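You operate a simulated robot arm through the tools that you are given. There is no shell and no other tool. Be economical: measure what you need, move in short steps, check, and stop when the job is done.

You are at the controls of a simulated robot arm. One attempt, no reset.

Task
Wind the desk clock to FULL with the yellow key; set it to 1 o'clock.
Fine: stop at the FULL mark; the key goes back in its hole.

The check looks at the end state, three seconds after you hand in, the way a careful person would. Anything else that was tipped, shoved, dropped, spilled or broken makes it a failure.

Robot
A 6-joint arm with a two-finger parallel gripper, fixed in place. Base frame: the origin is at the foot of the arm, x ahead of it, y to its left, z up; the work surface is at about z = 740. Units: mm, degrees, N and s.
With the tool pointing down near the work surface it reaches from about 260 to 680 mm from the base axis. Its first joint turns from -66.0 to 66.0 degrees. Payload 2.9 kg.
Tool frame: the origin (TCP) lies between the finger pads and is the grasp point; the fingertips stand 30 mm ahead of it; z points along the fingers, y is the line along which they close. Largest opening 110 mm; finger width 20, thickness 10; the body of the gripper, 48 by 112 mm, starts 55 mm behind the TCP.
Orientation is that of the tool frame in the base frame, as [roll, pitch, yaw] about the fixed x, y, z axes, in that order (R = Rz(yaw) Ry(pitch) Rx(roll)). With the fingers straight down and closing along the base's y, the tool's x points along the base's -x, its y along +y and its z along -z.

Tools
- The arm moves only by the tool send_rows. Its argument "targets" is a list of rows, each a list of 3 entries, a list of its own where there are three numbers: the shift along the tool's x, y, z in mm, then the turn, a rotation vector about the tool's x, y, z in degrees, then the closure, from 0 (fully open) to 1 (shut). In form: [[[tx, ty, tz], [ax, ay, az], fingers], ...]. A call has 1 to 8 rows; each row is the pose to reach, as a shift and turn from the pose commanded when the call began, along the tool's axes at that moment. A row lasts 0.2 s, in which the tool goes at most 50 mm and 8.6 degrees; a call with a longer step from one row to the next is refused whole, and so is a gripper value outside its range. Where a pose cannot be reached the arm comes as near as it can. A force on the tool above 40 N (or 10 N above the force at the start of the call, whichever is more), or a blocked arm, ends the call early, and 0.2 s more pass. Each finger travels about 108 mm/s and halts on what it meets, pressing with about 21 N; the grip force reading is that of the motor and also rises with nothing between the fingers. The clock runs only during rows and for 0.2 s after the last one: add rows that repeat a pose to give the fingers time. The reply holds the time, the measured pose of the TCP, the force on the tool along the base axes, the opening and the grip force, in the units named above and with some noise, with the torque about the TCP (base axes, N m) and any sound that the robot's microphone picked up.
- Cameras (640 x 400 px; columns grow to the right, rows downward): "scene" is fixed at [95.8, 455.2, 1378]; the picture's right is [-0.49, -0.87, 0.00], its down [-0.49, 0.27, -0.83] and it looks along [0.72, -0.40, -0.56] (base axes); focal length 314 px, centre (320, 200). "wrist" rides on the gripper at [72, 17, -103] in the tool frame; the picture's right is [-0.23, 0.97, 0.00], its down [-0.76, -0.18, -0.62] and it looks along [-0.61, -0.14, 0.78] (tool axes); focal length 222 px, centre (320, 200). There is no depth. A picture from a camera that has moved, and an enlarged one, comes with that camera's place and axes in the base frame and with its lens. The place of the scene camera against the robot may be out by one fixed shift of up to 12 mm in any direction.
- snapshot(camera): a new picture of that camera. No time passes.
- inspect(camera, box): a new picture of the part [left, top, right, bottom] of that camera's present view, enlarged. No time passes.
- close_job(): hands the job in; it is judged then, once.

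Go step by step. Nothing tells you positions but the pictures and the camera data: compare them with the known pose of the tool, close in by small moves and look again before you grip or let go. The budget is 120 turns and 68 pictures, counting those below and the enlarged ones. Unless the task says otherwise, let go and move clear before handing in, and close with one line.

The tools are called after "Call:" by a JSON object that holds its "op" and its "data". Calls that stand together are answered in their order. send_rows: Moves the arm, as the interface text tells. Its arguments: {"type":"object","properties":{"targets":{"type":"array","items":{"type":"array"}}},"required":["targets"]} The other tools are called the same way: snapshot (camera) takes a picture; inspect (camera, box) takes an enlarged picture of a part of a camera's view; close_job () hands the job in.

At the start:

```text
time: 0.0
position: [408.1, 184.3, 1150.5]
tool_rot: [180.0, -0.1, -179.9]
ft_force: [0.7, 0.0, 0.4]
torque: [-0.01, -0.01, 0.02]
gripper_width: 110.3
gripper_force: 0.1
```

scene: 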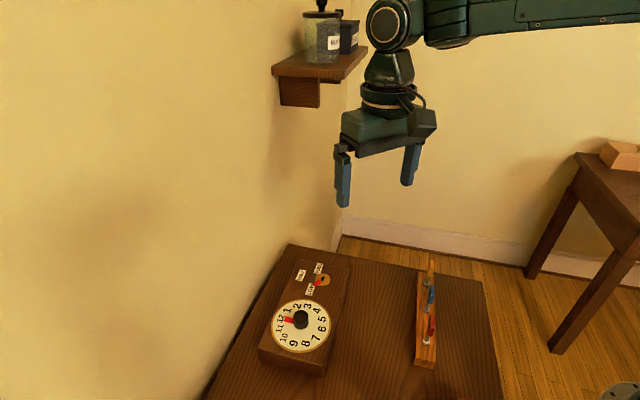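
wrist: 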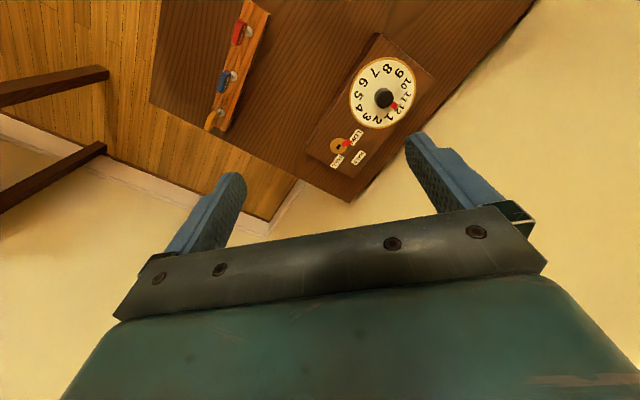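

I see a desk clock with a dial lying flat on a desk, a winding hole with labels, and a rack with coloured keys. I'll look at enlarged views first.

Call:
{"op": "inspect", "data": {"camera": "scene", "box": [240, 240, 360, 380]}}

Call:
{"op": "inspect", "data": {"camera": "scene", "box": [380, 240, 480, 380]}}

Call:
{"op": "inspect", "data": {"camera": "wrist", "box": [190, 0, 440, 200]}}

```text
2.86 times, centred on (300, 310) of scene
camera zoom: at [95.8, 455.2, 1378.0], right [-0.49, -0.87, 0.0], down [-0.49, 0.27, -0.83], along [0.72, -0.4, -0.56], focal length 898 px, centre (377, -114)
```

zoom: 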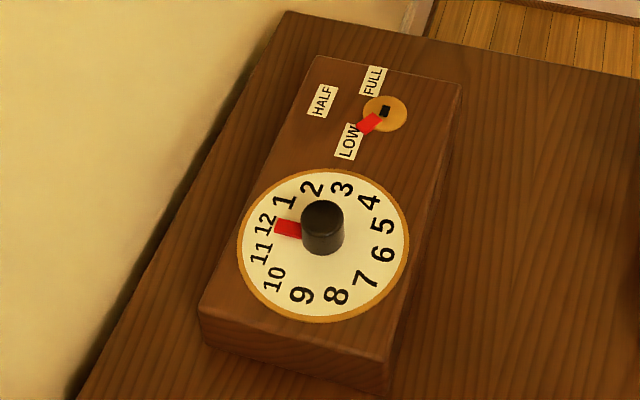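

```text
2.86 times, centred on (430, 310) of scene
camera zoom: at [95.8, 455.2, 1378.0], right [-0.49, -0.87, 0.0], down [-0.49, 0.27, -0.83], along [0.72, -0.4, -0.56], focal length 898 px, centre (6, -114)
```

zoom: 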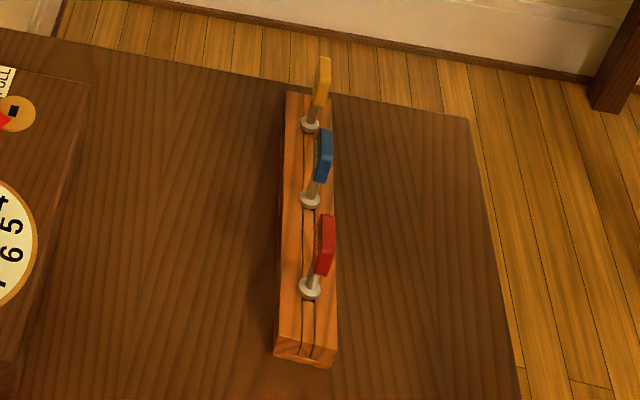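

```text
2.00 times, centred on (315, 100) of wrist
camera zoom: at [335.7, 202.3, 1252.9], right [0.23, 0.97, 0.0], down [0.76, -0.18, 0.62], along [0.61, -0.14, -0.78], focal length 444 px, centre (330, 400)
```

zoom: 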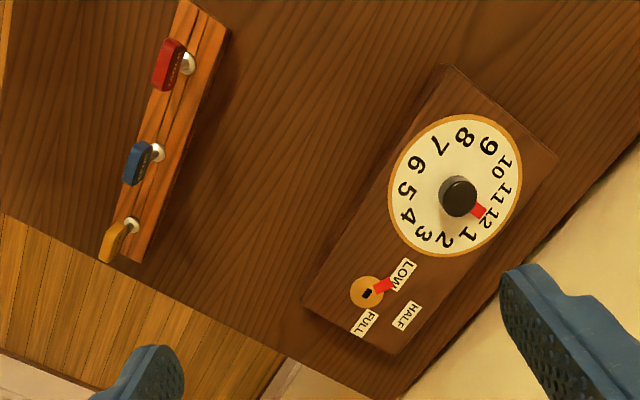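

I see three upright keys in a rack at roughly x 320–430, with the yellow one near (430, -30), bow top at about z 850. The clock's winding arbor is near (550, 195) and its dial centre near (478, 296). I'll move above and short of the yellow key and look.

Call:
{"op": "send_rows", "data": {"targets": [[[-1, -26, 25], [0, 0, 0], 0], [[-2, -52, 50], [0, 0, 0], 0], [[-3, -78, 75], [0, 0, 0], 0], [[-4, -104, 100], [0, 0, 0], 0], [[-5, -130, 125], [0, 0, 0], 0], [[-6, -156, 150], [0, 0, 0], 0], [[-8, -182, 175], [0, 0, 0], 0], [[-10, -205, 200], [0, 0, 0], 0]]}}

Call:
{"op": "snapshot", "data": {"camera": "wrist"}}

Call:
{"op": "snapshot", "data": {"camera": "scene"}}

```text
time: 1.8
position: [418.4, -19.7, 949.8]
tool_rot: [180.0, 0.0, 180.0]
ft_force: [0.1, 0.1, 0.8]
torque: [0.02, 0.04, 0.01]
gripper_width: 109.9
gripper_force: 0.1
```

```text
62 pictures are left
camera wrist: at [346.8, -3.0, 1051.8], right [0.23, 0.97, 0.0], down [0.76, -0.18, 0.62], along [0.61, -0.14, -0.78], focal length 222 px, centre (320, 200)
```

wrist: 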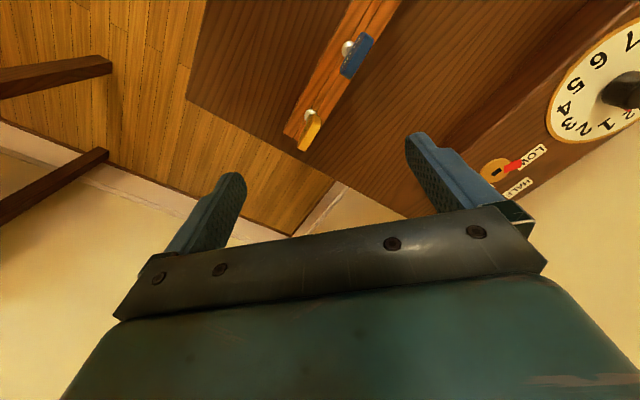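

```text
61 pictures are left
```

scene: 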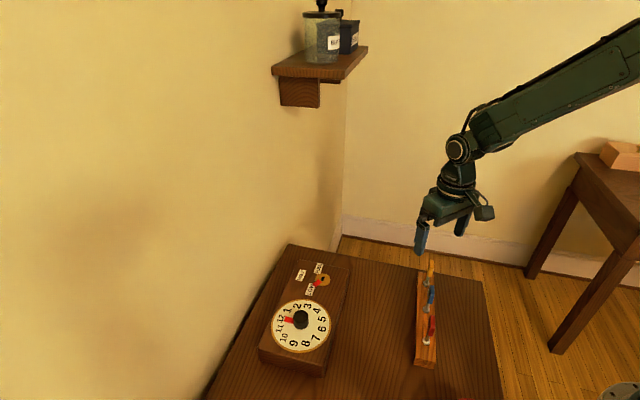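

Call:
{"op": "inspect", "data": {"camera": "wrist", "box": [260, 20, 390, 160]}}

Call:
{"op": "inspect", "data": {"camera": "wrist", "box": [460, 80, 640, 210]}}

```text
2.86 times, centred on (325, 90) of wrist
camera zoom: at [346.8, -3.0, 1051.8], right [0.23, 0.97, 0.0], down [0.76, -0.18, 0.62], along [0.61, -0.14, -0.78], focal length 635 px, centre (306, 514)
```

zoom: 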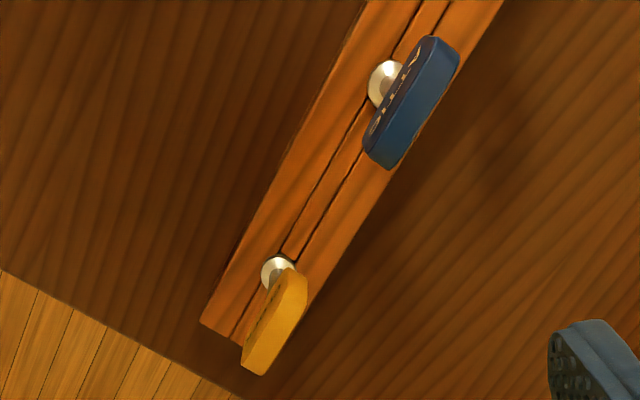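

```text
3.08 times, centred on (550, 145) of wrist
camera zoom: at [346.8, -3.0, 1051.8], right [0.23, 0.97, 0.0], down [0.76, -0.18, 0.62], along [0.61, -0.14, -0.78], focal length 684 px, centre (-388, 369)
```

zoom: 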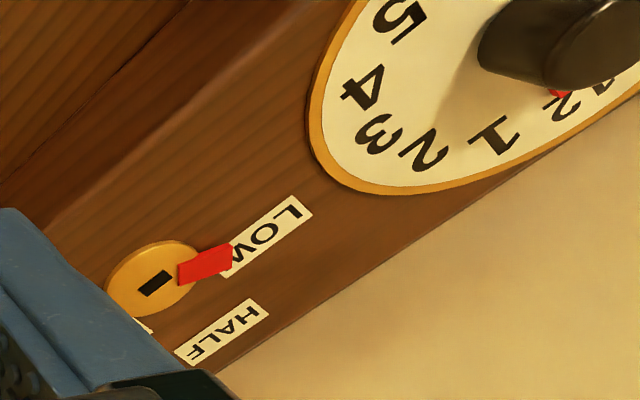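

The yellow key's flange sits near (433, -35, 770), with its bow lying along the rack (about -46°). The clock arbor is near (556, 193, 792). To keep the camera away from the wall while winding, I'll turn the tool about -134° around its axis before gripping.

Call:
{"op": "send_rows", "data": {"targets": [[[0, 0, 0], [0, 0, -8.4], 0], [[0, 0, 0], [0, 0, -16.8], 0], [[0, 0, 0], [0, 0, -25.2], 0], [[0, 0, 0], [0, 0, -33.6], 0], [[0, 0, 0], [0, 0, -42], 0], [[0, 0, 0], [0, 0, -50.4], 0], [[0, 0, 0], [0, 0, -58.8], 0], [[0, 0, 0], [0, 0, -67], 0]]}}

Call:
{"op": "send_rows", "data": {"targets": [[[0, 0, 0], [0, 0, -8.4], 0], [[0, 0, 0], [0, 0, -16.8], 0], [[0, 0, 0], [0, 0, -25.2], 0], [[0, 0, 0], [0, 0, -33.6], 0], [[0, 0, 0], [0, 0, -42], 0], [[0, 0, 0], [0, 0, -50.4], 0], [[0, 0, 0], [0, 0, -58.8], 0], [[0, 0, 0], [0, 0, -67], 0]]}}

Call:
{"op": "snapshot", "data": {"camera": "wrist"}}

```text
time: 3.6
position: [417.4, -20.6, 950.5]
tool_rot: [-180.0, 0.1, -113.0]
ft_force: [0.2, -0.6, 0.1]
torque: [-0.01, 0.02, 0.0]
gripper_width: 110.1
gripper_force: 0.0
```

```text
time: 5.4
position: [417.0, -20.1, 951.4]
tool_rot: [180.0, 0.0, -45.8]
ft_force: [0.4, -0.1, 0.0]
torque: [0.0, 0.0, 0.01]
gripper_width: 110.2
gripper_force: 0.1
```

```text
58 pictures are left
camera wrist: at [456.5, -83.1, 1053.2], right [-0.86, -0.52, 0.0], down [-0.4, 0.67, 0.62], along [-0.32, 0.53, -0.78], focal length 222 px, centre (320, 200)
```

wrist: 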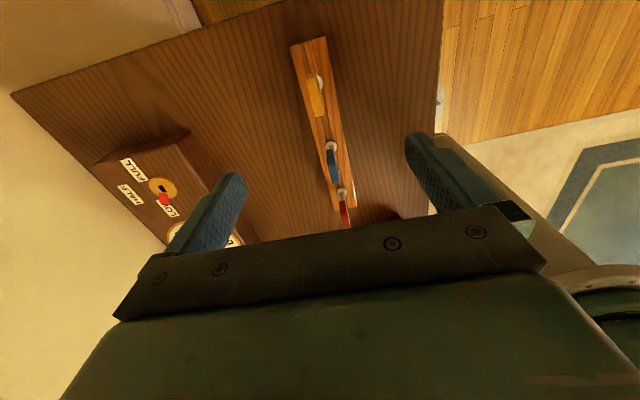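

The turn worked, and the camera is now beyond the rack's end. Next I'll centre above the yellow key and come down to z≈892.

Call:
{"op": "send_rows", "data": {"targets": [[[8, 0, 20], [0, 0, 0], 0], [[16, -1, 40], [0, 0, 0], 0], [[22, -1, 59], [0, 0, 0], 0]]}}

Call:
{"op": "inspect", "data": {"camera": "wrist", "box": [220, 60, 420, 200]}}

Call:
{"op": "inspect", "data": {"camera": "scene", "box": [380, 200, 500, 340]}}

```text
time: 6.2
position: [434.8, -34.8, 892.2]
tool_rot: [-179.9, 0.0, -45.9]
ft_force: [-0.4, 0.0, 0.2]
torque: [0.01, 0.0, -0.02]
gripper_width: 109.8
gripper_force: 0.1
```

```text
2.86 times, centred on (320, 130) of wrist
camera zoom: at [472.9, -98.4, 993.9], right [-0.86, -0.51, 0.0], down [-0.4, 0.67, 0.62], along [-0.32, 0.53, -0.78], focal length 635 px, centre (320, 400)
```

zoom: 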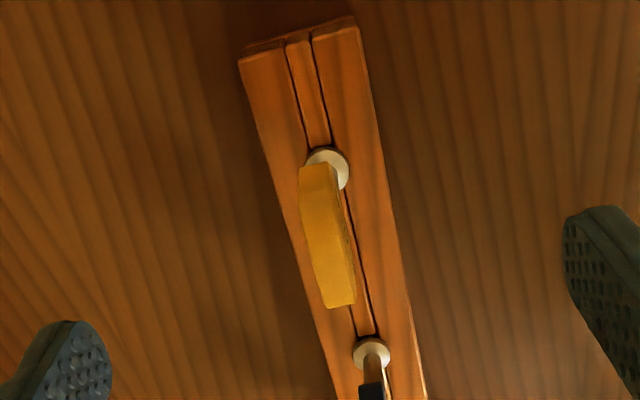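

```text
2.86 times, centred on (440, 270) of scene
camera zoom: at [95.8, 455.2, 1378.0], right [-0.49, -0.87, 0.0], down [-0.49, 0.27, -0.83], along [0.72, -0.4, -0.56], focal length 898 px, centre (-23, 0)
```

zoom: 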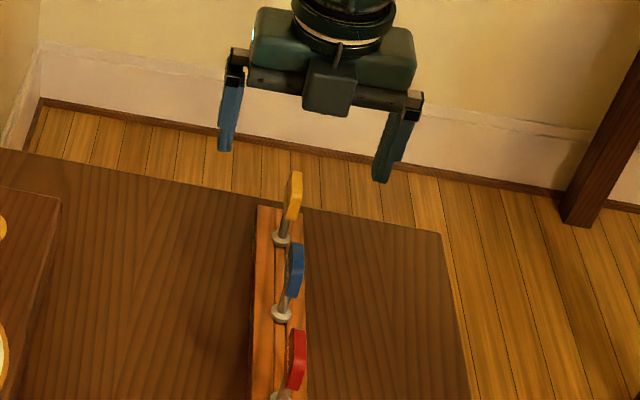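

The flange is confirmed at (432, -35, 770), and the bow spans roughly z 800–847. I'll make a small sideways correction, descend to z≈829 with the fingers open, and check before closing.

Call:
{"op": "send_rows", "data": {"targets": [[[-1.5, 2.5, 0], [0, 0, 0], 0], [[-1.5, 2.5, 20], [0, 0, 0], 0], [[-1.5, 2.5, 40], [0, 0, 0], 0], [[-1.5, 2.5, 63], [0, 0, 0], 0], [[-1.5, 2.5, 63], [0, 0, 0], 0.3], [[-1.5, 2.5, 63], [0, 0, 0], 0.6]]}}

Call:
{"op": "snapshot", "data": {"camera": "wrist"}}

Call:
{"op": "inspect", "data": {"camera": "scene", "box": [380, 220, 480, 340]}}

```text
time: 7.6
position: [431.3, -35.9, 828.4]
tool_rot: [-180.0, -0.1, -46.0]
ft_force: [-0.9, -0.3, 0.6]
torque: [0.0, -0.02, 0.01]
gripper_width: 44.0
gripper_force: 0.1
```

```text
55 pictures are left
camera wrist: at [469.8, -99.2, 930.7], right [-0.86, -0.51, 0.0], down [-0.4, 0.67, 0.62], along [-0.32, 0.53, -0.78], focal length 222 px, centre (320, 200)
```

wrist: 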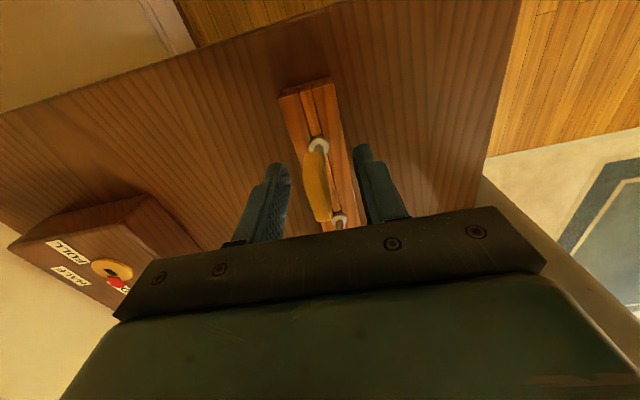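

```text
3.33 times, centred on (430, 280) of scene
camera zoom: at [95.8, 455.2, 1378.0], right [-0.49, -0.87, 0.0], down [-0.49, 0.27, -0.83], along [0.72, -0.4, -0.56], focal length 1047 px, centre (-47, -67)
```

zoom: 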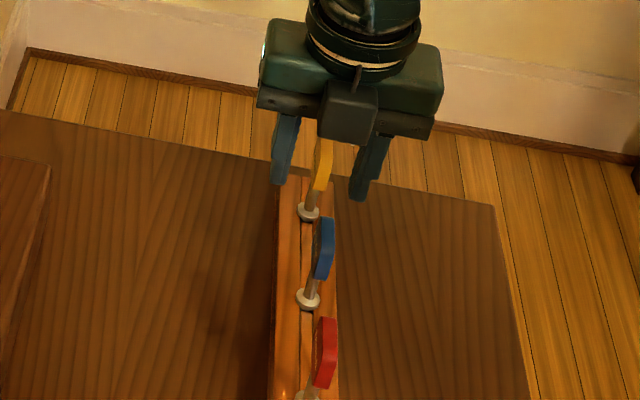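

The bow sits between the fingers. I'll nudge by 1 mm and close.

Call:
{"op": "send_rows", "data": {"targets": [[[0, -1, 0], [0, 0, 0], 0.7], [[0, -1, 0], [0, 0, 0], 0.8], [[0, -1, 0], [0, 0, 0], 0.9], [[0, -1, 0], [0, 0, 0], 1], [[0, -1, 0], [0, 0, 0], 1]]}}

Call:
{"op": "inspect", "data": {"camera": "wrist", "box": [240, 80, 400, 240]}}

```text
time: 8.8
position: [431.4, -36.0, 828.7]
tool_rot: [179.9, -0.1, -46.0]
ft_force: [0.3, -0.3, -0.1]
torque: [-0.03, -0.02, -0.01]
gripper_width: 8.3
gripper_force: 20.6
```

```text
2.50 times, centred on (320, 160) of wrist
camera zoom: at [470.7, -98.6, 931.0], right [-0.86, -0.51, 0.0], down [-0.4, 0.67, 0.62], along [-0.32, 0.54, -0.78], focal length 555 px, centre (320, 300)
```

zoom: 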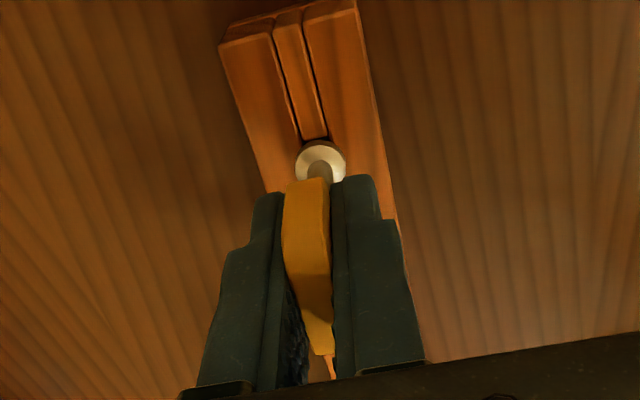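

The key is gripped (8.3 mm), at grasp pose (431.4, -36.0, 828.6), yaw -46. Next I'll lift straight up.

Call:
{"op": "send_rows", "data": {"targets": [[[0, 0, -8], [0, 0, 0], 1], [[0, 0, -20], [0, 0, 0], 1], [[0, 0, -40], [0, 0, 0], 1], [[0, 0, -60], [0, 0, 0], 1], [[0, 0, -80], [0, 0, 0], 1], [[0, 0, -100], [0, 0, 0], 1]]}}

Call:
{"op": "snapshot", "data": {"camera": "wrist"}}

Call:
{"op": "inspect", "data": {"camera": "scene", "box": [380, 180, 480, 340]}}

```text
time: 10.2
position: [431.7, -35.8, 929.0]
tool_rot: [-180.0, 0.0, -46.0]
ft_force: [-0.4, -0.4, -0.9]
torque: [0.0, 0.01, 0.0]
gripper_width: 8.1
gripper_force: 21.0
```

```text
52 pictures are left
camera wrist: at [469.9, -98.8, 1031.5], right [-0.86, -0.51, 0.0], down [-0.4, 0.67, 0.62], along [-0.32, 0.53, -0.78], focal length 222 px, centre (320, 200)
```

wrist: 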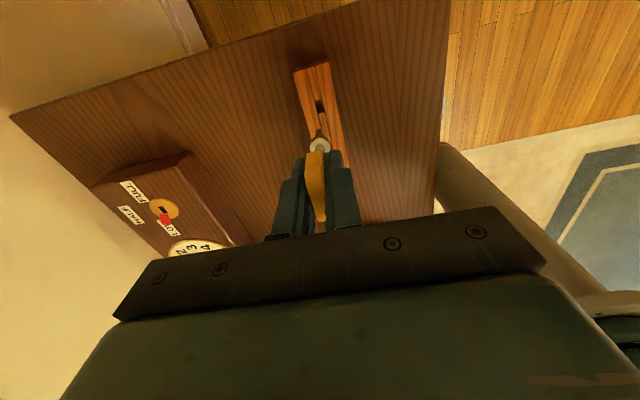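

```text
2.50 times, centred on (430, 260) of scene
camera zoom: at [95.8, 455.2, 1378.0], right [-0.49, -0.87, 0.0], down [-0.49, 0.27, -0.83], along [0.72, -0.4, -0.56], focal length 785 px, centre (45, 50)
```

zoom: 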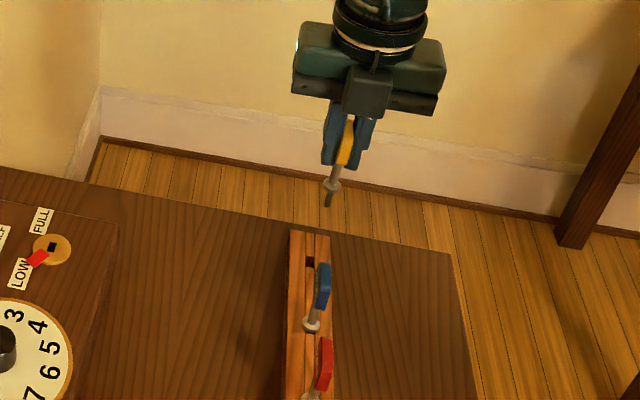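

The key is out. I'll check its bit shape, the rack hole and the arbor slot closely.

Call:
{"op": "inspect", "data": {"camera": "wrist", "box": [285, 70, 355, 170]}}

Call:
{"op": "inspect", "data": {"camera": "wrist", "box": [95, 150, 245, 260]}}

Call:
{"op": "inspect", "data": {"camera": "scene", "box": [410, 220, 440, 270]}}

Call:
{"op": "inspect", "data": {"camera": "scene", "box": [285, 250, 355, 310]}}

```text
4.00 times, centred on (320, 120) of wrist
camera zoom: at [469.9, -98.8, 1031.5], right [-0.86, -0.51, 0.0], down [-0.4, 0.67, 0.62], along [-0.32, 0.53, -0.78], focal length 888 px, centre (320, 520)
```

zoom: 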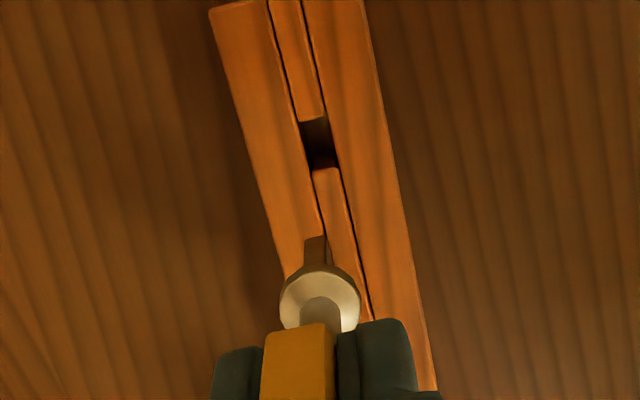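

```text
3.64 times, centred on (170, 205) of wrist
camera zoom: at [469.9, -98.8, 1031.5], right [-0.86, -0.51, 0.0], down [-0.4, 0.67, 0.62], along [-0.32, 0.53, -0.78], focal length 808 px, centre (866, 182)
```

zoom: 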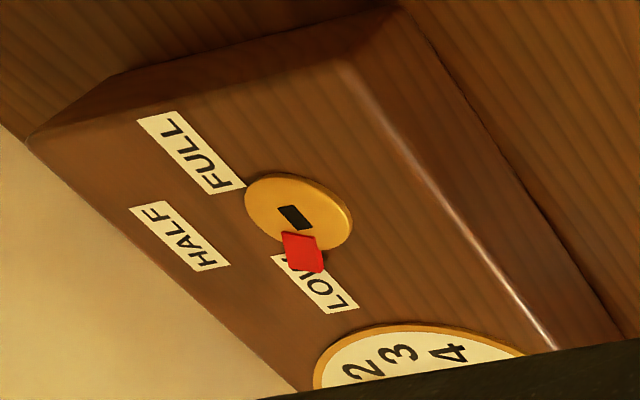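

```text
8.00 times, centred on (425, 245) of scene
camera zoom: at [95.8, 455.2, 1378.0], right [-0.49, -0.87, 0.0], down [-0.49, 0.27, -0.83], along [0.72, -0.4, -0.56], focal length 2513 px, centre (-520, -160)
```

zoom: 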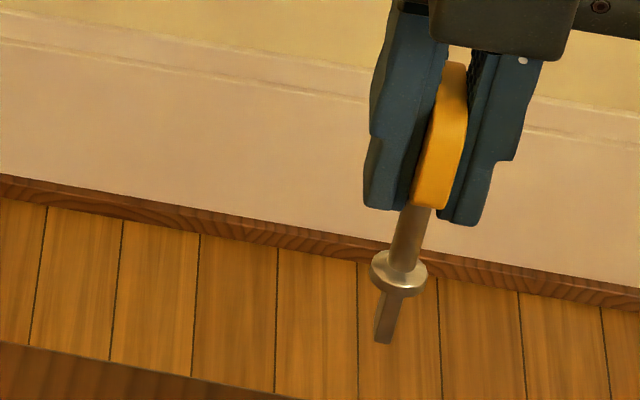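

```text
6.67 times, centred on (320, 280) of scene
camera zoom: at [95.8, 455.2, 1378.0], right [-0.49, -0.87, 0.0], down [-0.49, 0.27, -0.83], along [0.72, -0.4, -0.56], focal length 2094 px, centre (320, -333)
```

zoom: 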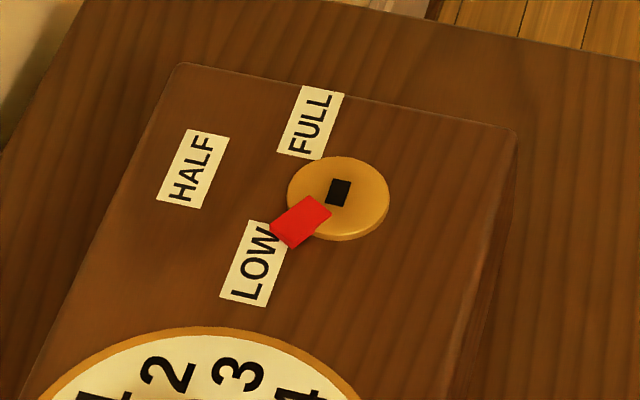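

The key has a flat bit in the plane of the bow, and the rack hole is a slot along the rack. I estimate the arbor slot at about 125° heading and the pointer at about 104°, with FULL at about -11°. I'll carry the key over near the arbor for a closer look.

Call:
{"op": "send_rows", "data": {"targets": [[[-18, -36, 0], [0, 0, 1.3], 1], [[-36, -72, 0], [0, 0, 2.6], 1], [[-54, -108, 0], [0, 0, 3.9], 1], [[-72, -145, 0], [0, 0, 5.2], 1], [[-90, -182, 0], [0, 0, 6.5], 1], [[-109, -219, 0], [0, 0, 7.8], 1], [[-128, -256, 0], [0, 0, 9], 1]]}}

Call:
{"op": "snapshot", "data": {"camera": "wrist"}}

Call:
{"op": "snapshot", "data": {"camera": "scene"}}

```text
time: 11.8
position: [528.2, 233.6, 930.3]
tool_rot: [-180.0, 0.0, -54.9]
ft_force: [-0.5, 0.1, -0.8]
torque: [-0.01, 0.02, -0.01]
gripper_width: 8.3
gripper_force: 20.5
```

```text
46 pictures are left
camera wrist: at [555.5, 165.3, 1032.4], right [-0.93, -0.37, 0.0], down [-0.29, 0.73, 0.62], along [-0.23, 0.58, -0.78], focal length 222 px, centre (320, 200)
```

wrist: 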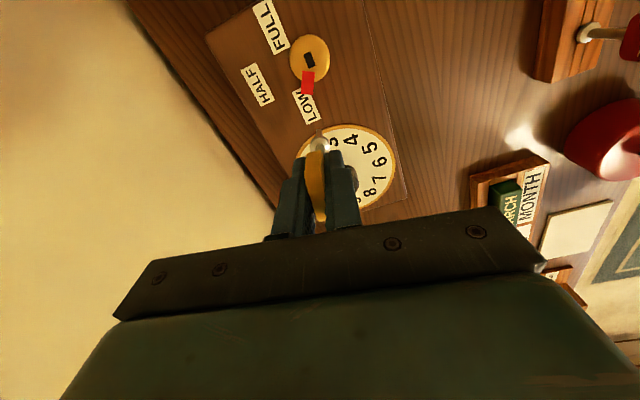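

```text
45 pictures are left
```

scene: 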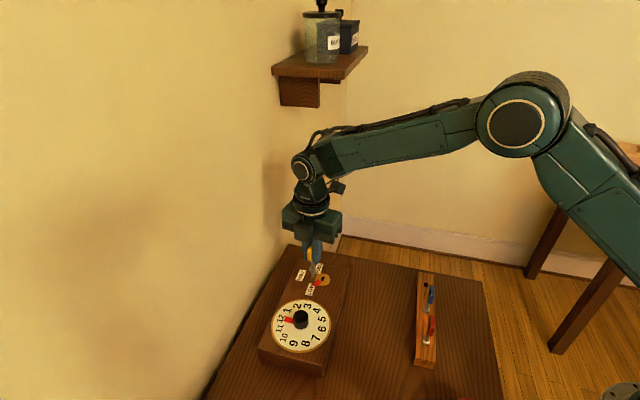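

Call:
{"op": "inspect", "data": {"camera": "wrist", "box": [270, 20, 350, 120]}}

Call:
{"op": "inspect", "data": {"camera": "wrist", "box": [230, 0, 370, 170]}}

```text
4.00 times, centred on (310, 70) of wrist
camera zoom: at [555.5, 165.3, 1032.4], right [-0.93, -0.37, 0.0], down [-0.29, 0.73, 0.62], along [-0.23, 0.58, -0.78], focal length 888 px, centre (360, 720)
```

zoom: 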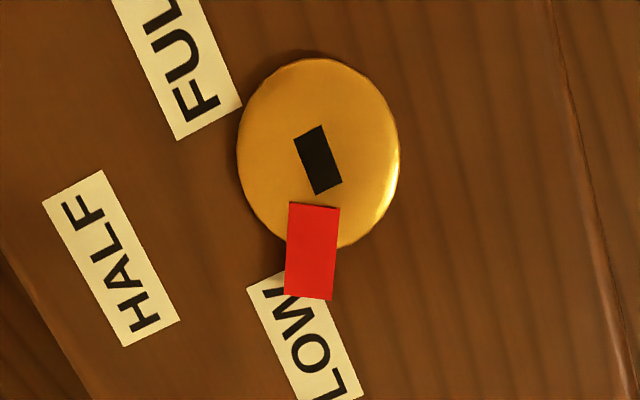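

```text
2.35 times, centred on (300, 85) of wrist
camera zoom: at [555.5, 165.3, 1032.4], right [-0.93, -0.37, 0.0], down [-0.29, 0.73, 0.62], along [-0.23, 0.58, -0.78], focal length 523 px, centre (367, 471)
```

zoom: 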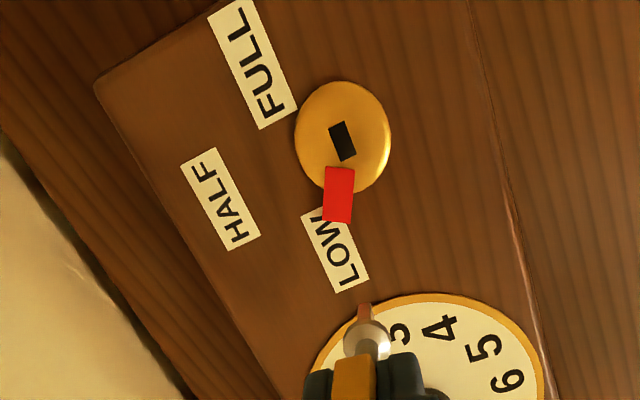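

That's a clear overhead view: the arbor slot is at (554.8, 193.2), heading about 133–134° (parallel to the clock's long side, the same as the rack). The pointer is at 105.5° and FULL is 120° clockwise from it. I'll position the key above the slot with yaw -46.

Call:
{"op": "send_rows", "data": {"targets": [[[12, 0.4, 0], [0, 0, -2.2], 1], [[24, 0.8, 0], [0, 0, -4.4], 1], [[36, 1.2, 0], [0, 0, -6.6], 1], [[47.4, 1.6, 0], [0, 0, -8.7], 1], [[47.4, 1.6, 15], [0, 0, -8.7], 1], [[47.4, 1.6, 33], [0, 0, -8.7], 1]]}}

Call:
{"op": "inspect", "data": {"camera": "wrist", "box": [270, 80, 370, 170]}}

Call:
{"op": "inspect", "data": {"camera": "scene", "box": [285, 230, 355, 300]}}

```text
time: 13.2
position: [552.1, 194.0, 895.8]
tool_rot: [180.0, 0.0, -46.3]
ft_force: [-0.1, -0.9, -0.3]
torque: [0.01, -0.01, 0.03]
gripper_width: 8.1
gripper_force: 21.0
```

```text
4.44 times, centred on (320, 125) of wrist
camera zoom: at [591.0, 130.7, 998.2], right [-0.86, -0.51, 0.0], down [-0.4, 0.67, 0.62], along [-0.32, 0.54, -0.78], focal length 987 px, centre (320, 533)
```

zoom: 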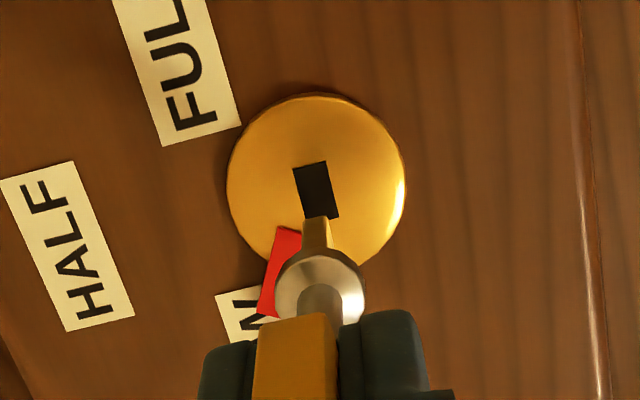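

```text
5.71 times, centred on (320, 265) of scene
camera zoom: at [95.8, 455.2, 1378.0], right [-0.49, -0.87, 0.0], down [-0.49, 0.27, -0.83], along [0.72, -0.4, -0.56], focal length 1795 px, centre (320, -171)
```

zoom: 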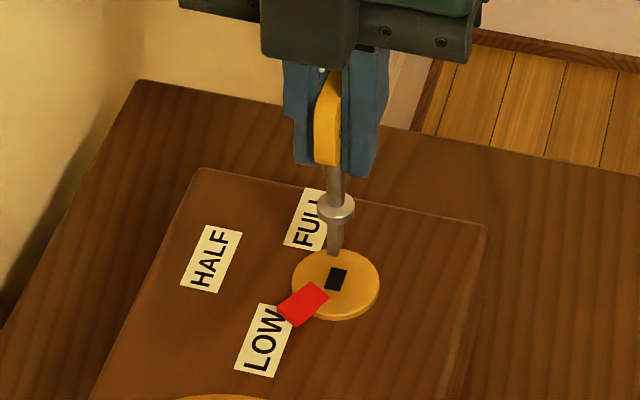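

The key is slightly short along the tool's x. I'll shift it +2 mm and go down about 9 mm, then compare bit tip and slot again.

Call:
{"op": "send_rows", "data": {"targets": [[[2, -0.2, 0], [0, 0, 0], 1], [[2, -0.2, 5], [0, 0, 0], 1], [[2, -0.2, 10], [0, 0, 0], 1]]}}

Call:
{"op": "inspect", "data": {"camera": "wrist", "box": [285, 90, 355, 150]}}

Call:
{"op": "inspect", "data": {"camera": "scene", "box": [300, 255, 340, 295]}}

```text
time: 14.0
position: [555.2, 192.7, 884.7]
tool_rot: [180.0, 0.0, -46.3]
ft_force: [-0.2, -0.2, -0.8]
torque: [-0.05, -0.03, -0.03]
gripper_width: 8.2
gripper_force: 21.1
```

```text
6.67 times, centred on (320, 120) of wrist
camera zoom: at [592.5, 129.8, 988.5], right [-0.86, -0.51, 0.0], down [-0.4, 0.67, 0.62], along [-0.32, 0.54, -0.78], focal length 1481 px, centre (320, 733)
```

zoom: 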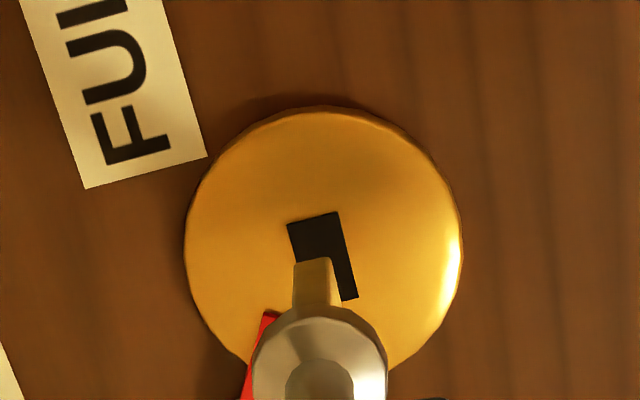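

```text
10.00 times, centred on (320, 275) of scene
camera zoom: at [95.8, 455.2, 1378.0], right [-0.49, -0.87, 0.0], down [-0.49, 0.27, -0.83], along [0.72, -0.4, -0.56], focal length 3141 px, centre (320, -550)
```

zoom: 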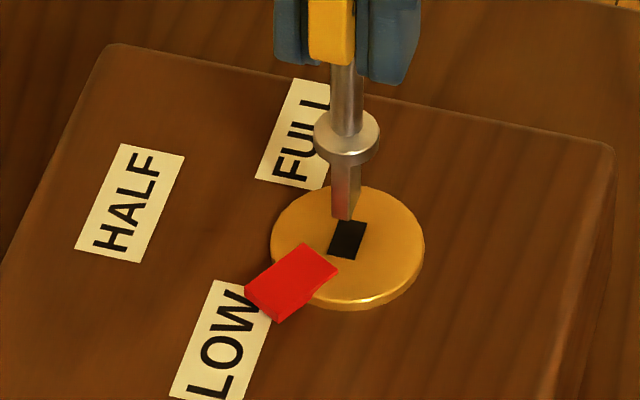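

The bit is close: it still needs about +1.8 mm in x and +0.6 mm in y. I'll adjust, lower a little and look again.

Call:
{"op": "send_rows", "data": {"targets": [[[1.8, 0.6, 0], [0, 0, 0], 1], [[1.8, 0.6, 3], [0, 0, 0], 1], [[1.8, 0.6, 3], [0, 0, 0], 1]]}}

Call:
{"op": "inspect", "data": {"camera": "wrist", "box": [285, 90, 355, 150]}}

Call:
{"op": "inspect", "data": {"camera": "scene", "box": [300, 255, 340, 295]}}

```text
time: 14.8
position: [553.6, 191.9, 882.4]
tool_rot: [-179.9, 0.0, -46.3]
ft_force: [-0.8, 0.0, 0.3]
torque: [0.0, 0.01, 0.02]
gripper_width: 8.3
gripper_force: 20.9
```

```text
6.67 times, centred on (320, 120) of wrist
camera zoom: at [593.1, 128.1, 985.2], right [-0.86, -0.51, 0.0], down [-0.4, 0.67, 0.62], along [-0.32, 0.54, -0.78], focal length 1481 px, centre (320, 733)
```

zoom: 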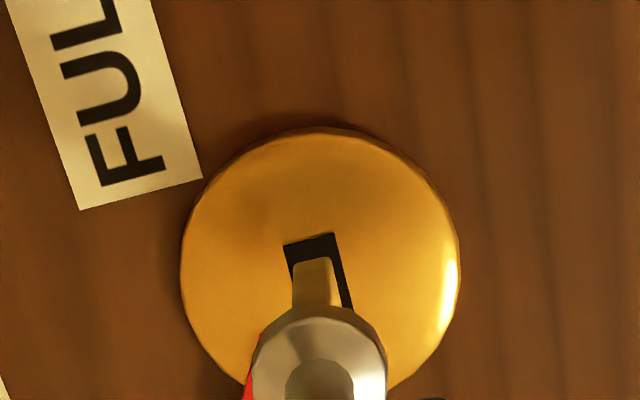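

```text
10.00 times, centred on (320, 275) of scene
camera zoom: at [95.8, 455.2, 1378.0], right [-0.49, -0.87, 0.0], down [-0.49, 0.27, -0.83], along [0.72, -0.4, -0.56], focal length 3141 px, centre (320, -550)
```

zoom: 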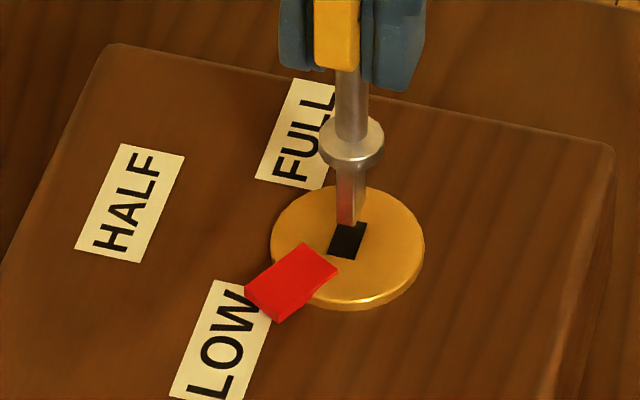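

The bit now lines up over the slot in both views. I'll make a small y tweak and lower it in.

Call:
{"op": "send_rows", "data": {"targets": [[[0, 0.3, 2], [0, 0, 0], 1], [[0, 0.3, 4], [0, 0, 0], 1], [[0, 0.3, 6], [0, 0, 0], 1], [[0, 0.3, 8], [0, 0, 0], 1]]}}

Call:
{"op": "inspect", "data": {"camera": "wrist", "box": [285, 90, 355, 150]}}

Call:
{"op": "inspect", "data": {"camera": "scene", "box": [300, 255, 340, 295]}}

```text
time: 15.8
position: [554.1, 191.0, 873.7]
tool_rot: [180.0, -0.1, -46.3]
ft_force: [0.7, -0.3, 0.4]
torque: [0.01, 0.01, 0.0]
gripper_width: 8.5
gripper_force: 21.0
```

```text
6.67 times, centred on (320, 120) of wrist
camera zoom: at [593.1, 127.9, 976.7], right [-0.86, -0.51, 0.0], down [-0.4, 0.67, 0.62], along [-0.32, 0.54, -0.78], focal length 1481 px, centre (320, 733)
```

zoom: 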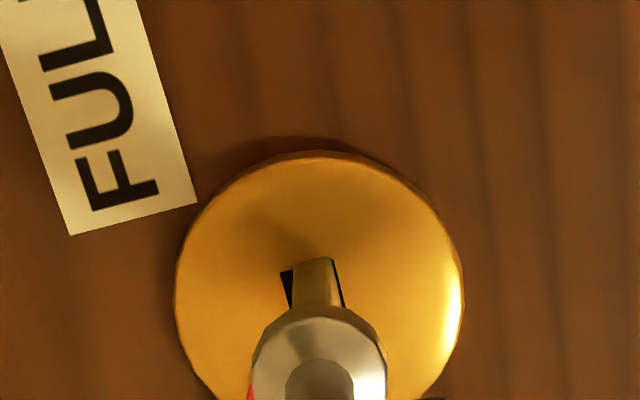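

```text
10.00 times, centred on (320, 275) of scene
camera zoom: at [95.8, 455.2, 1378.0], right [-0.49, -0.87, 0.0], down [-0.49, 0.27, -0.83], along [0.72, -0.4, -0.56], focal length 3141 px, centre (320, -550)
```

zoom: 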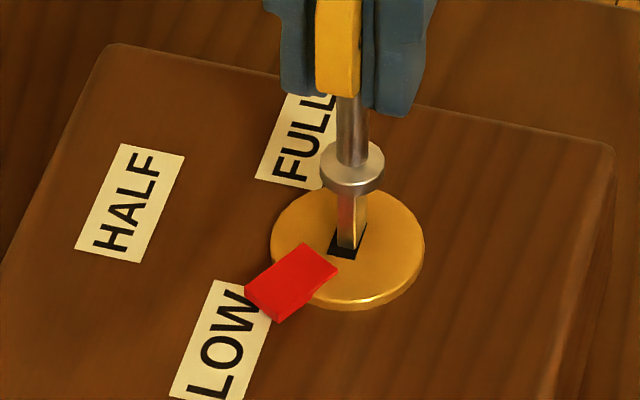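

The tip is just above the slot, slightly too far in +x (about 1.5 mm) and +y (about 0.6 mm). I'll correct that and press in gently.

Call:
{"op": "send_rows", "data": {"targets": [[[-1.6, -0.6, -1], [0, 0, 0], 1], [[-1.6, -0.6, 0], [0, 0, 0], 1], [[-1.6, -0.6, 1], [0, 0, 0], 1], [[-1.6, -0.6, 2], [0, 0, 0], 1], [[-1.6, -0.6, 3], [0, 0, 0], 1]]}}

Call:
{"op": "inspect", "data": {"camera": "wrist", "box": [285, 90, 355, 150]}}

Call:
{"op": "inspect", "data": {"camera": "scene", "box": [300, 255, 340, 295]}}

```text
time: 17.0
position: [554.1, 194.0, 871.2]
tool_rot: [-180.0, 0.0, -46.3]
ft_force: [0.2, 0.2, 0.1]
torque: [-0.01, -0.01, -0.03]
gripper_width: 8.4
gripper_force: 21.2
```

```text
6.67 times, centred on (320, 120) of wrist
camera zoom: at [592.3, 129.8, 973.9], right [-0.86, -0.51, 0.0], down [-0.4, 0.67, 0.62], along [-0.32, 0.54, -0.78], focal length 1481 px, centre (320, 733)
```

zoom: 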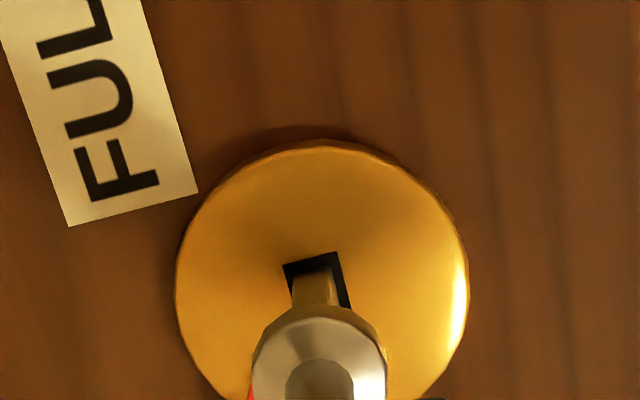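

```text
10.00 times, centred on (320, 275) of scene
camera zoom: at [95.8, 455.2, 1378.0], right [-0.49, -0.87, 0.0], down [-0.49, 0.27, -0.83], along [0.72, -0.4, -0.56], focal length 3141 px, centre (320, -550)
```

zoom: 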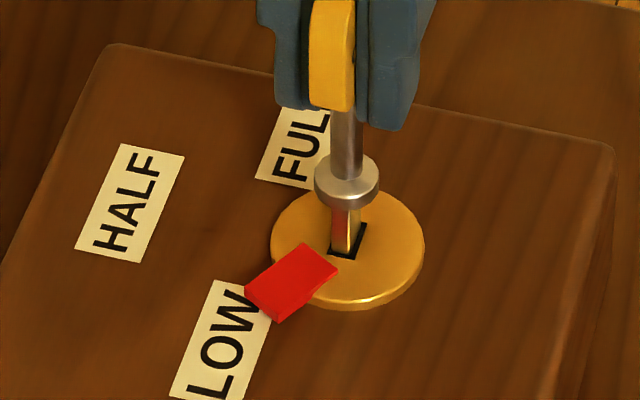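

The bit is in the slot with margin all round. I'll continue down to seat it.

Call:
{"op": "send_rows", "data": {"targets": [[[0, 0, 2], [0, 0, 0], 1], [[0, 0, 4], [0, 0, 0], 1], [[0, 0, 6], [0, 0, 0], 1], [[0, 0, 8], [0, 0, 0], 1]]}}

Call:
{"op": "inspect", "data": {"camera": "scene", "box": [300, 255, 340, 295]}}

```text
time: 18.0
position: [553.5, 194.0, 864.3]
tool_rot: [180.0, -0.1, -46.3]
ft_force: [-1.6, 0.0, -1.0]
torque: [-0.04, -0.02, -0.02]
gripper_width: 8.2
gripper_force: 21.0
```

```text
10.00 times, centred on (320, 275) of scene
camera zoom: at [95.8, 455.2, 1378.0], right [-0.49, -0.87, 0.0], down [-0.49, 0.27, -0.83], along [0.72, -0.4, -0.56], focal length 3141 px, centre (320, -550)
```

zoom: 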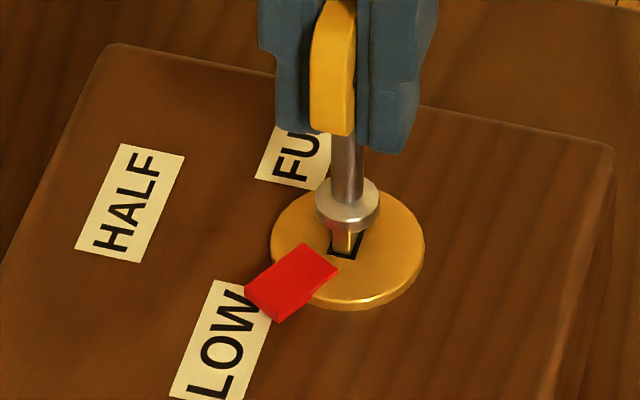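

Call:
{"op": "send_rows", "data": {"targets": [[[0, 0, 1.5], [0, 0, 0], 1], [[0, 0, 3], [0, 0, 0], 1], [[0, 0, 3], [0, 0, 3], 1], [[0, 0, 3], [0, 0, 7], 1], [[0, 0, 3], [0, 0, 11], 1], [[0, 0, 3], [0, 0, 15], 1]]}}

Call:
{"op": "inspect", "data": {"camera": "scene", "box": [300, 255, 340, 295]}}

```text
time: 19.4
position: [554.1, 192.6, 859.6]
tool_rot: [-179.9, -0.1, -61.2]
ft_force: [-2.2, 0.3, -0.3]
torque: [0.0, 0.11, 0.08]
gripper_width: 8.2
gripper_force: 20.4
```

```text
10.00 times, centred on (320, 275) of scene
camera zoom: at [95.8, 455.2, 1378.0], right [-0.49, -0.87, 0.0], down [-0.49, 0.27, -0.83], along [0.72, -0.4, -0.56], focal length 3141 px, centre (320, -550)
```

zoom: 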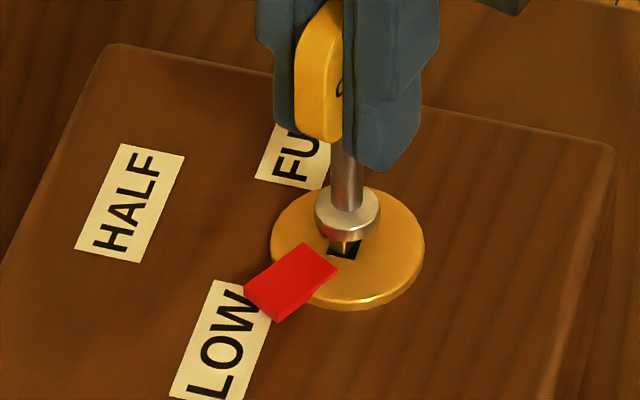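

The bit is taking up play in the slot, and the pointer hasn't moved yet. I'll keep turning clockwise and watch the torque and pointer.

Call:
{"op": "send_rows", "data": {"targets": [[[0, 0, 0], [0, 0, 5], 1], [[0, 0, 0], [0, 0, 10], 1], [[0, 0, 0], [0, 0, 15], 1], [[0, 0, 0], [0, 0, 20], 1], [[0, 0, 0], [0, 0, 25], 1]]}}

Call:
{"op": "inspect", "data": {"camera": "scene", "box": [300, 255, 340, 295]}}

```text
time: 20.6
position: [553.3, 192.8, 860.8]
tool_rot: [179.9, 0.0, -86.4]
ft_force: [-3.4, -1.4, -1.7]
torque: [0.16, -0.01, 0.46]
gripper_width: 12.2
gripper_force: 21.4
```

```text
10.00 times, centred on (320, 275) of scene
camera zoom: at [95.7, 455.2, 1378.0], right [-0.49, -0.87, 0.0], down [-0.49, 0.27, -0.83], along [0.72, -0.4, -0.56], focal length 3141 px, centre (320, -550)
```

zoom: 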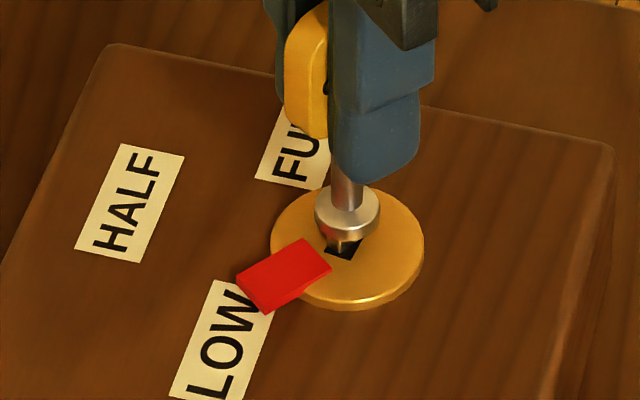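

The pointer has started to move, but the bow is twisting in the pads (opening 12.2 mm). I'll hold still briefly to see whether the load relaxes.

Call:
{"op": "send_rows", "data": {"targets": [[[0, 0, 0], [0, 0, 0], 1], [[0, 0, 0], [0, 0, 0], 1], [[0, 0, 0], [0, 0, 0], 1]]}}

Call:
{"op": "inspect", "data": {"camera": "scene", "box": [295, 240, 345, 290]}}

Call:
{"op": "inspect", "data": {"camera": "wrist", "box": [260, 80, 380, 240]}}

```text
time: 21.4
position: [554.3, 192.2, 860.4]
tool_rot: [180.0, 0.0, -86.3]
ft_force: [-3.4, 0.7, 0.2]
torque: [0.14, 0.04, 0.33]
gripper_width: 10.9
gripper_force: 20.8
```

```text
8.00 times, centred on (320, 265) of scene
camera zoom: at [95.7, 455.2, 1378.0], right [-0.49, -0.87, 0.0], down [-0.49, 0.27, -0.83], along [0.72, -0.4, -0.56], focal length 2513 px, centre (320, -320)
```

zoom: 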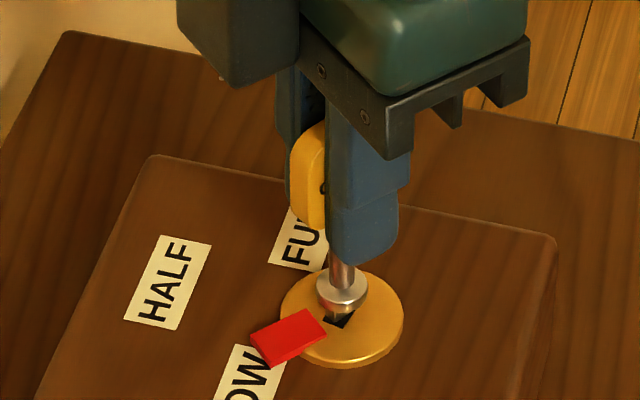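

```text
2.50 times, centred on (320, 160) of wrist
camera zoom: at [542.4, 120.6, 963.2], right [-0.99, 0.16, 0.0], down [0.13, 0.77, 0.62], along [0.1, 0.61, -0.78], focal length 555 px, centre (320, 300)
```

zoom: 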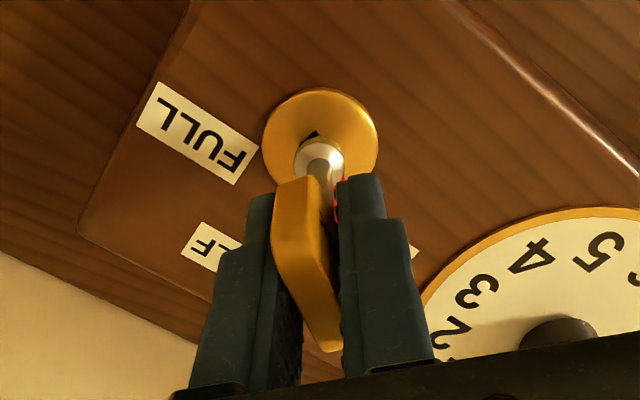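

Holding let the load relax and the pointer crept on, so the winding is damped and slow turning works. I'll continue at about 2° per row.

Call:
{"op": "send_rows", "data": {"targets": [[[0, 0, 0], [0, 0, 1.5], 1], [[0, 0, 0], [0, 0, 3], 1], [[0, 0, 0], [0, 0, 4.5], 1], [[0, 0, 0], [0, 0, 6], 1], [[0, 0, 0], [0, 0, 7.5], 1], [[0, 0, 0], [0, 0, 9], 1], [[0, 0, 0], [0, 0, 10.5], 1], [[0, 0, 0], [0, 0, 12], 1]]}}

Call:
{"op": "send_rows", "data": {"targets": [[[0, 0, 0], [0, 0, 1.5], 1], [[0, 0, 0], [0, 0, 3], 1], [[0, 0, 0], [0, 0, 4.5], 1], [[0, 0, 0], [0, 0, 6], 1], [[0, 0, 0], [0, 0, 7.5], 1], [[0, 0, 0], [0, 0, 9], 1], [[0, 0, 0], [0, 0, 10.5], 1], [[0, 0, 0], [0, 0, 12], 1]]}}

Call:
{"op": "inspect", "data": {"camera": "scene", "box": [295, 240, 345, 290]}}

```text
time: 23.2
position: [553.7, 192.7, 859.5]
tool_rot: [-180.0, 0.0, -98.4]
ft_force: [-4.2, -0.2, 2.6]
torque: [0.04, 0.03, 0.4]
gripper_width: 10.9
gripper_force: 20.9
```

```text
time: 25.0
position: [553.1, 195.1, 860.8]
tool_rot: [-180.0, 0.0, -110.3]
ft_force: [-1.7, 1.6, 1.1]
torque: [0.16, -0.11, 0.43]
gripper_width: 11.1
gripper_force: 21.1
```

```text
8.00 times, centred on (320, 265) of scene
camera zoom: at [95.7, 455.2, 1378.0], right [-0.49, -0.87, 0.0], down [-0.49, 0.27, -0.83], along [0.72, -0.4, -0.56], focal length 2513 px, centre (320, -320)
```

zoom: 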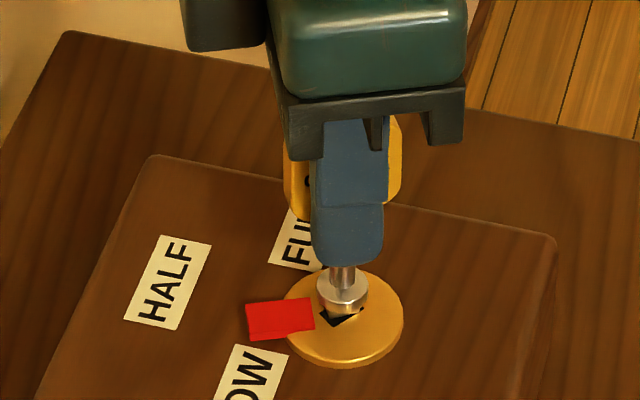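

Steady now: the pointer is at roughly 67°, with FULL at about -15°. I'll continue.

Call:
{"op": "send_rows", "data": {"targets": [[[0, 0, 0], [0, 0, 1.6], 1], [[0, 0, 0], [0, 0, 3.2], 1], [[0, 0, 0], [0, 0, 4.8], 1], [[0, 0, 0], [0, 0, 6.4], 1], [[0, 0, 0], [0, 0, 8], 1], [[0, 0, 0], [0, 0, 9.6], 1], [[0, 0, 0], [0, 0, 11.2], 1], [[0, 0, 0], [0, 0, 12.8], 1]]}}

Call:
{"op": "send_rows", "data": {"targets": [[[0, 0, 0], [0, 0, 1.6], 1], [[0, 0, 0], [0, 0, 3.2], 1], [[0, 0, 0], [0, 0, 4.8], 1], [[0, 0, 0], [0, 0, 6.4], 1], [[0, 0, 0], [0, 0, 8], 1], [[0, 0, 0], [0, 0, 9.6], 1], [[0, 0, 0], [0, 0, 11.2], 1], [[0, 0, 0], [0, 0, 12.8], 1]]}}

Call:
{"op": "send_rows", "data": {"targets": [[[0, 0, 0], [0, 0, 1.6], 1], [[0, 0, 0], [0, 0, 3.2], 1], [[0, 0, 0], [0, 0, 4.8], 1], [[0, 0, 0], [0, 0, 6.4], 1], [[0, 0, 0], [0, 0, 8], 1], [[0, 0, 0], [0, 0, 9.6], 1], [[0, 0, 0], [0, 0, 11.2], 1], [[0, 0, 0], [0, 0, 12.8], 1]]}}

Call:
{"op": "inspect", "data": {"camera": "scene", "box": [295, 240, 345, 290]}}

```text
time: 26.8
position: [553.3, 191.2, 860.3]
tool_rot: [180.0, 0.0, -123.2]
ft_force: [0.4, 1.5, -0.2]
torque: [0.16, -0.37, 0.41]
gripper_width: 10.9
gripper_force: 21.0
```

```text
time: 28.6
position: [554.1, 192.8, 859.6]
tool_rot: [180.0, -0.1, -136.1]
ft_force: [-0.4, -0.9, 2.3]
torque: [-0.12, -0.7, 0.43]
gripper_width: 11.4
gripper_force: 20.9
```

```text
time: 30.4
position: [552.8, 193.3, 859.9]
tool_rot: [-180.0, 0.0, -148.8]
ft_force: [0.9, 0.7, 1.5]
torque: [0.23, 0.5, 0.42]
gripper_width: 11.8
gripper_force: 20.9
```

```text
8.00 times, centred on (320, 265) of scene
camera zoom: at [95.8, 455.2, 1378.0], right [-0.49, -0.87, 0.0], down [-0.49, 0.27, -0.83], along [0.72, -0.4, -0.56], focal length 2513 px, centre (320, -320)
```

zoom: 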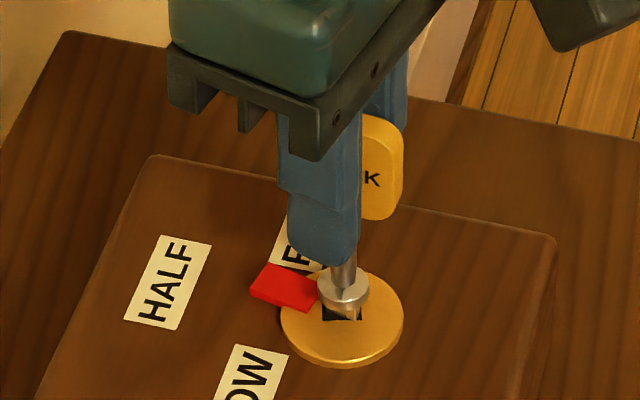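

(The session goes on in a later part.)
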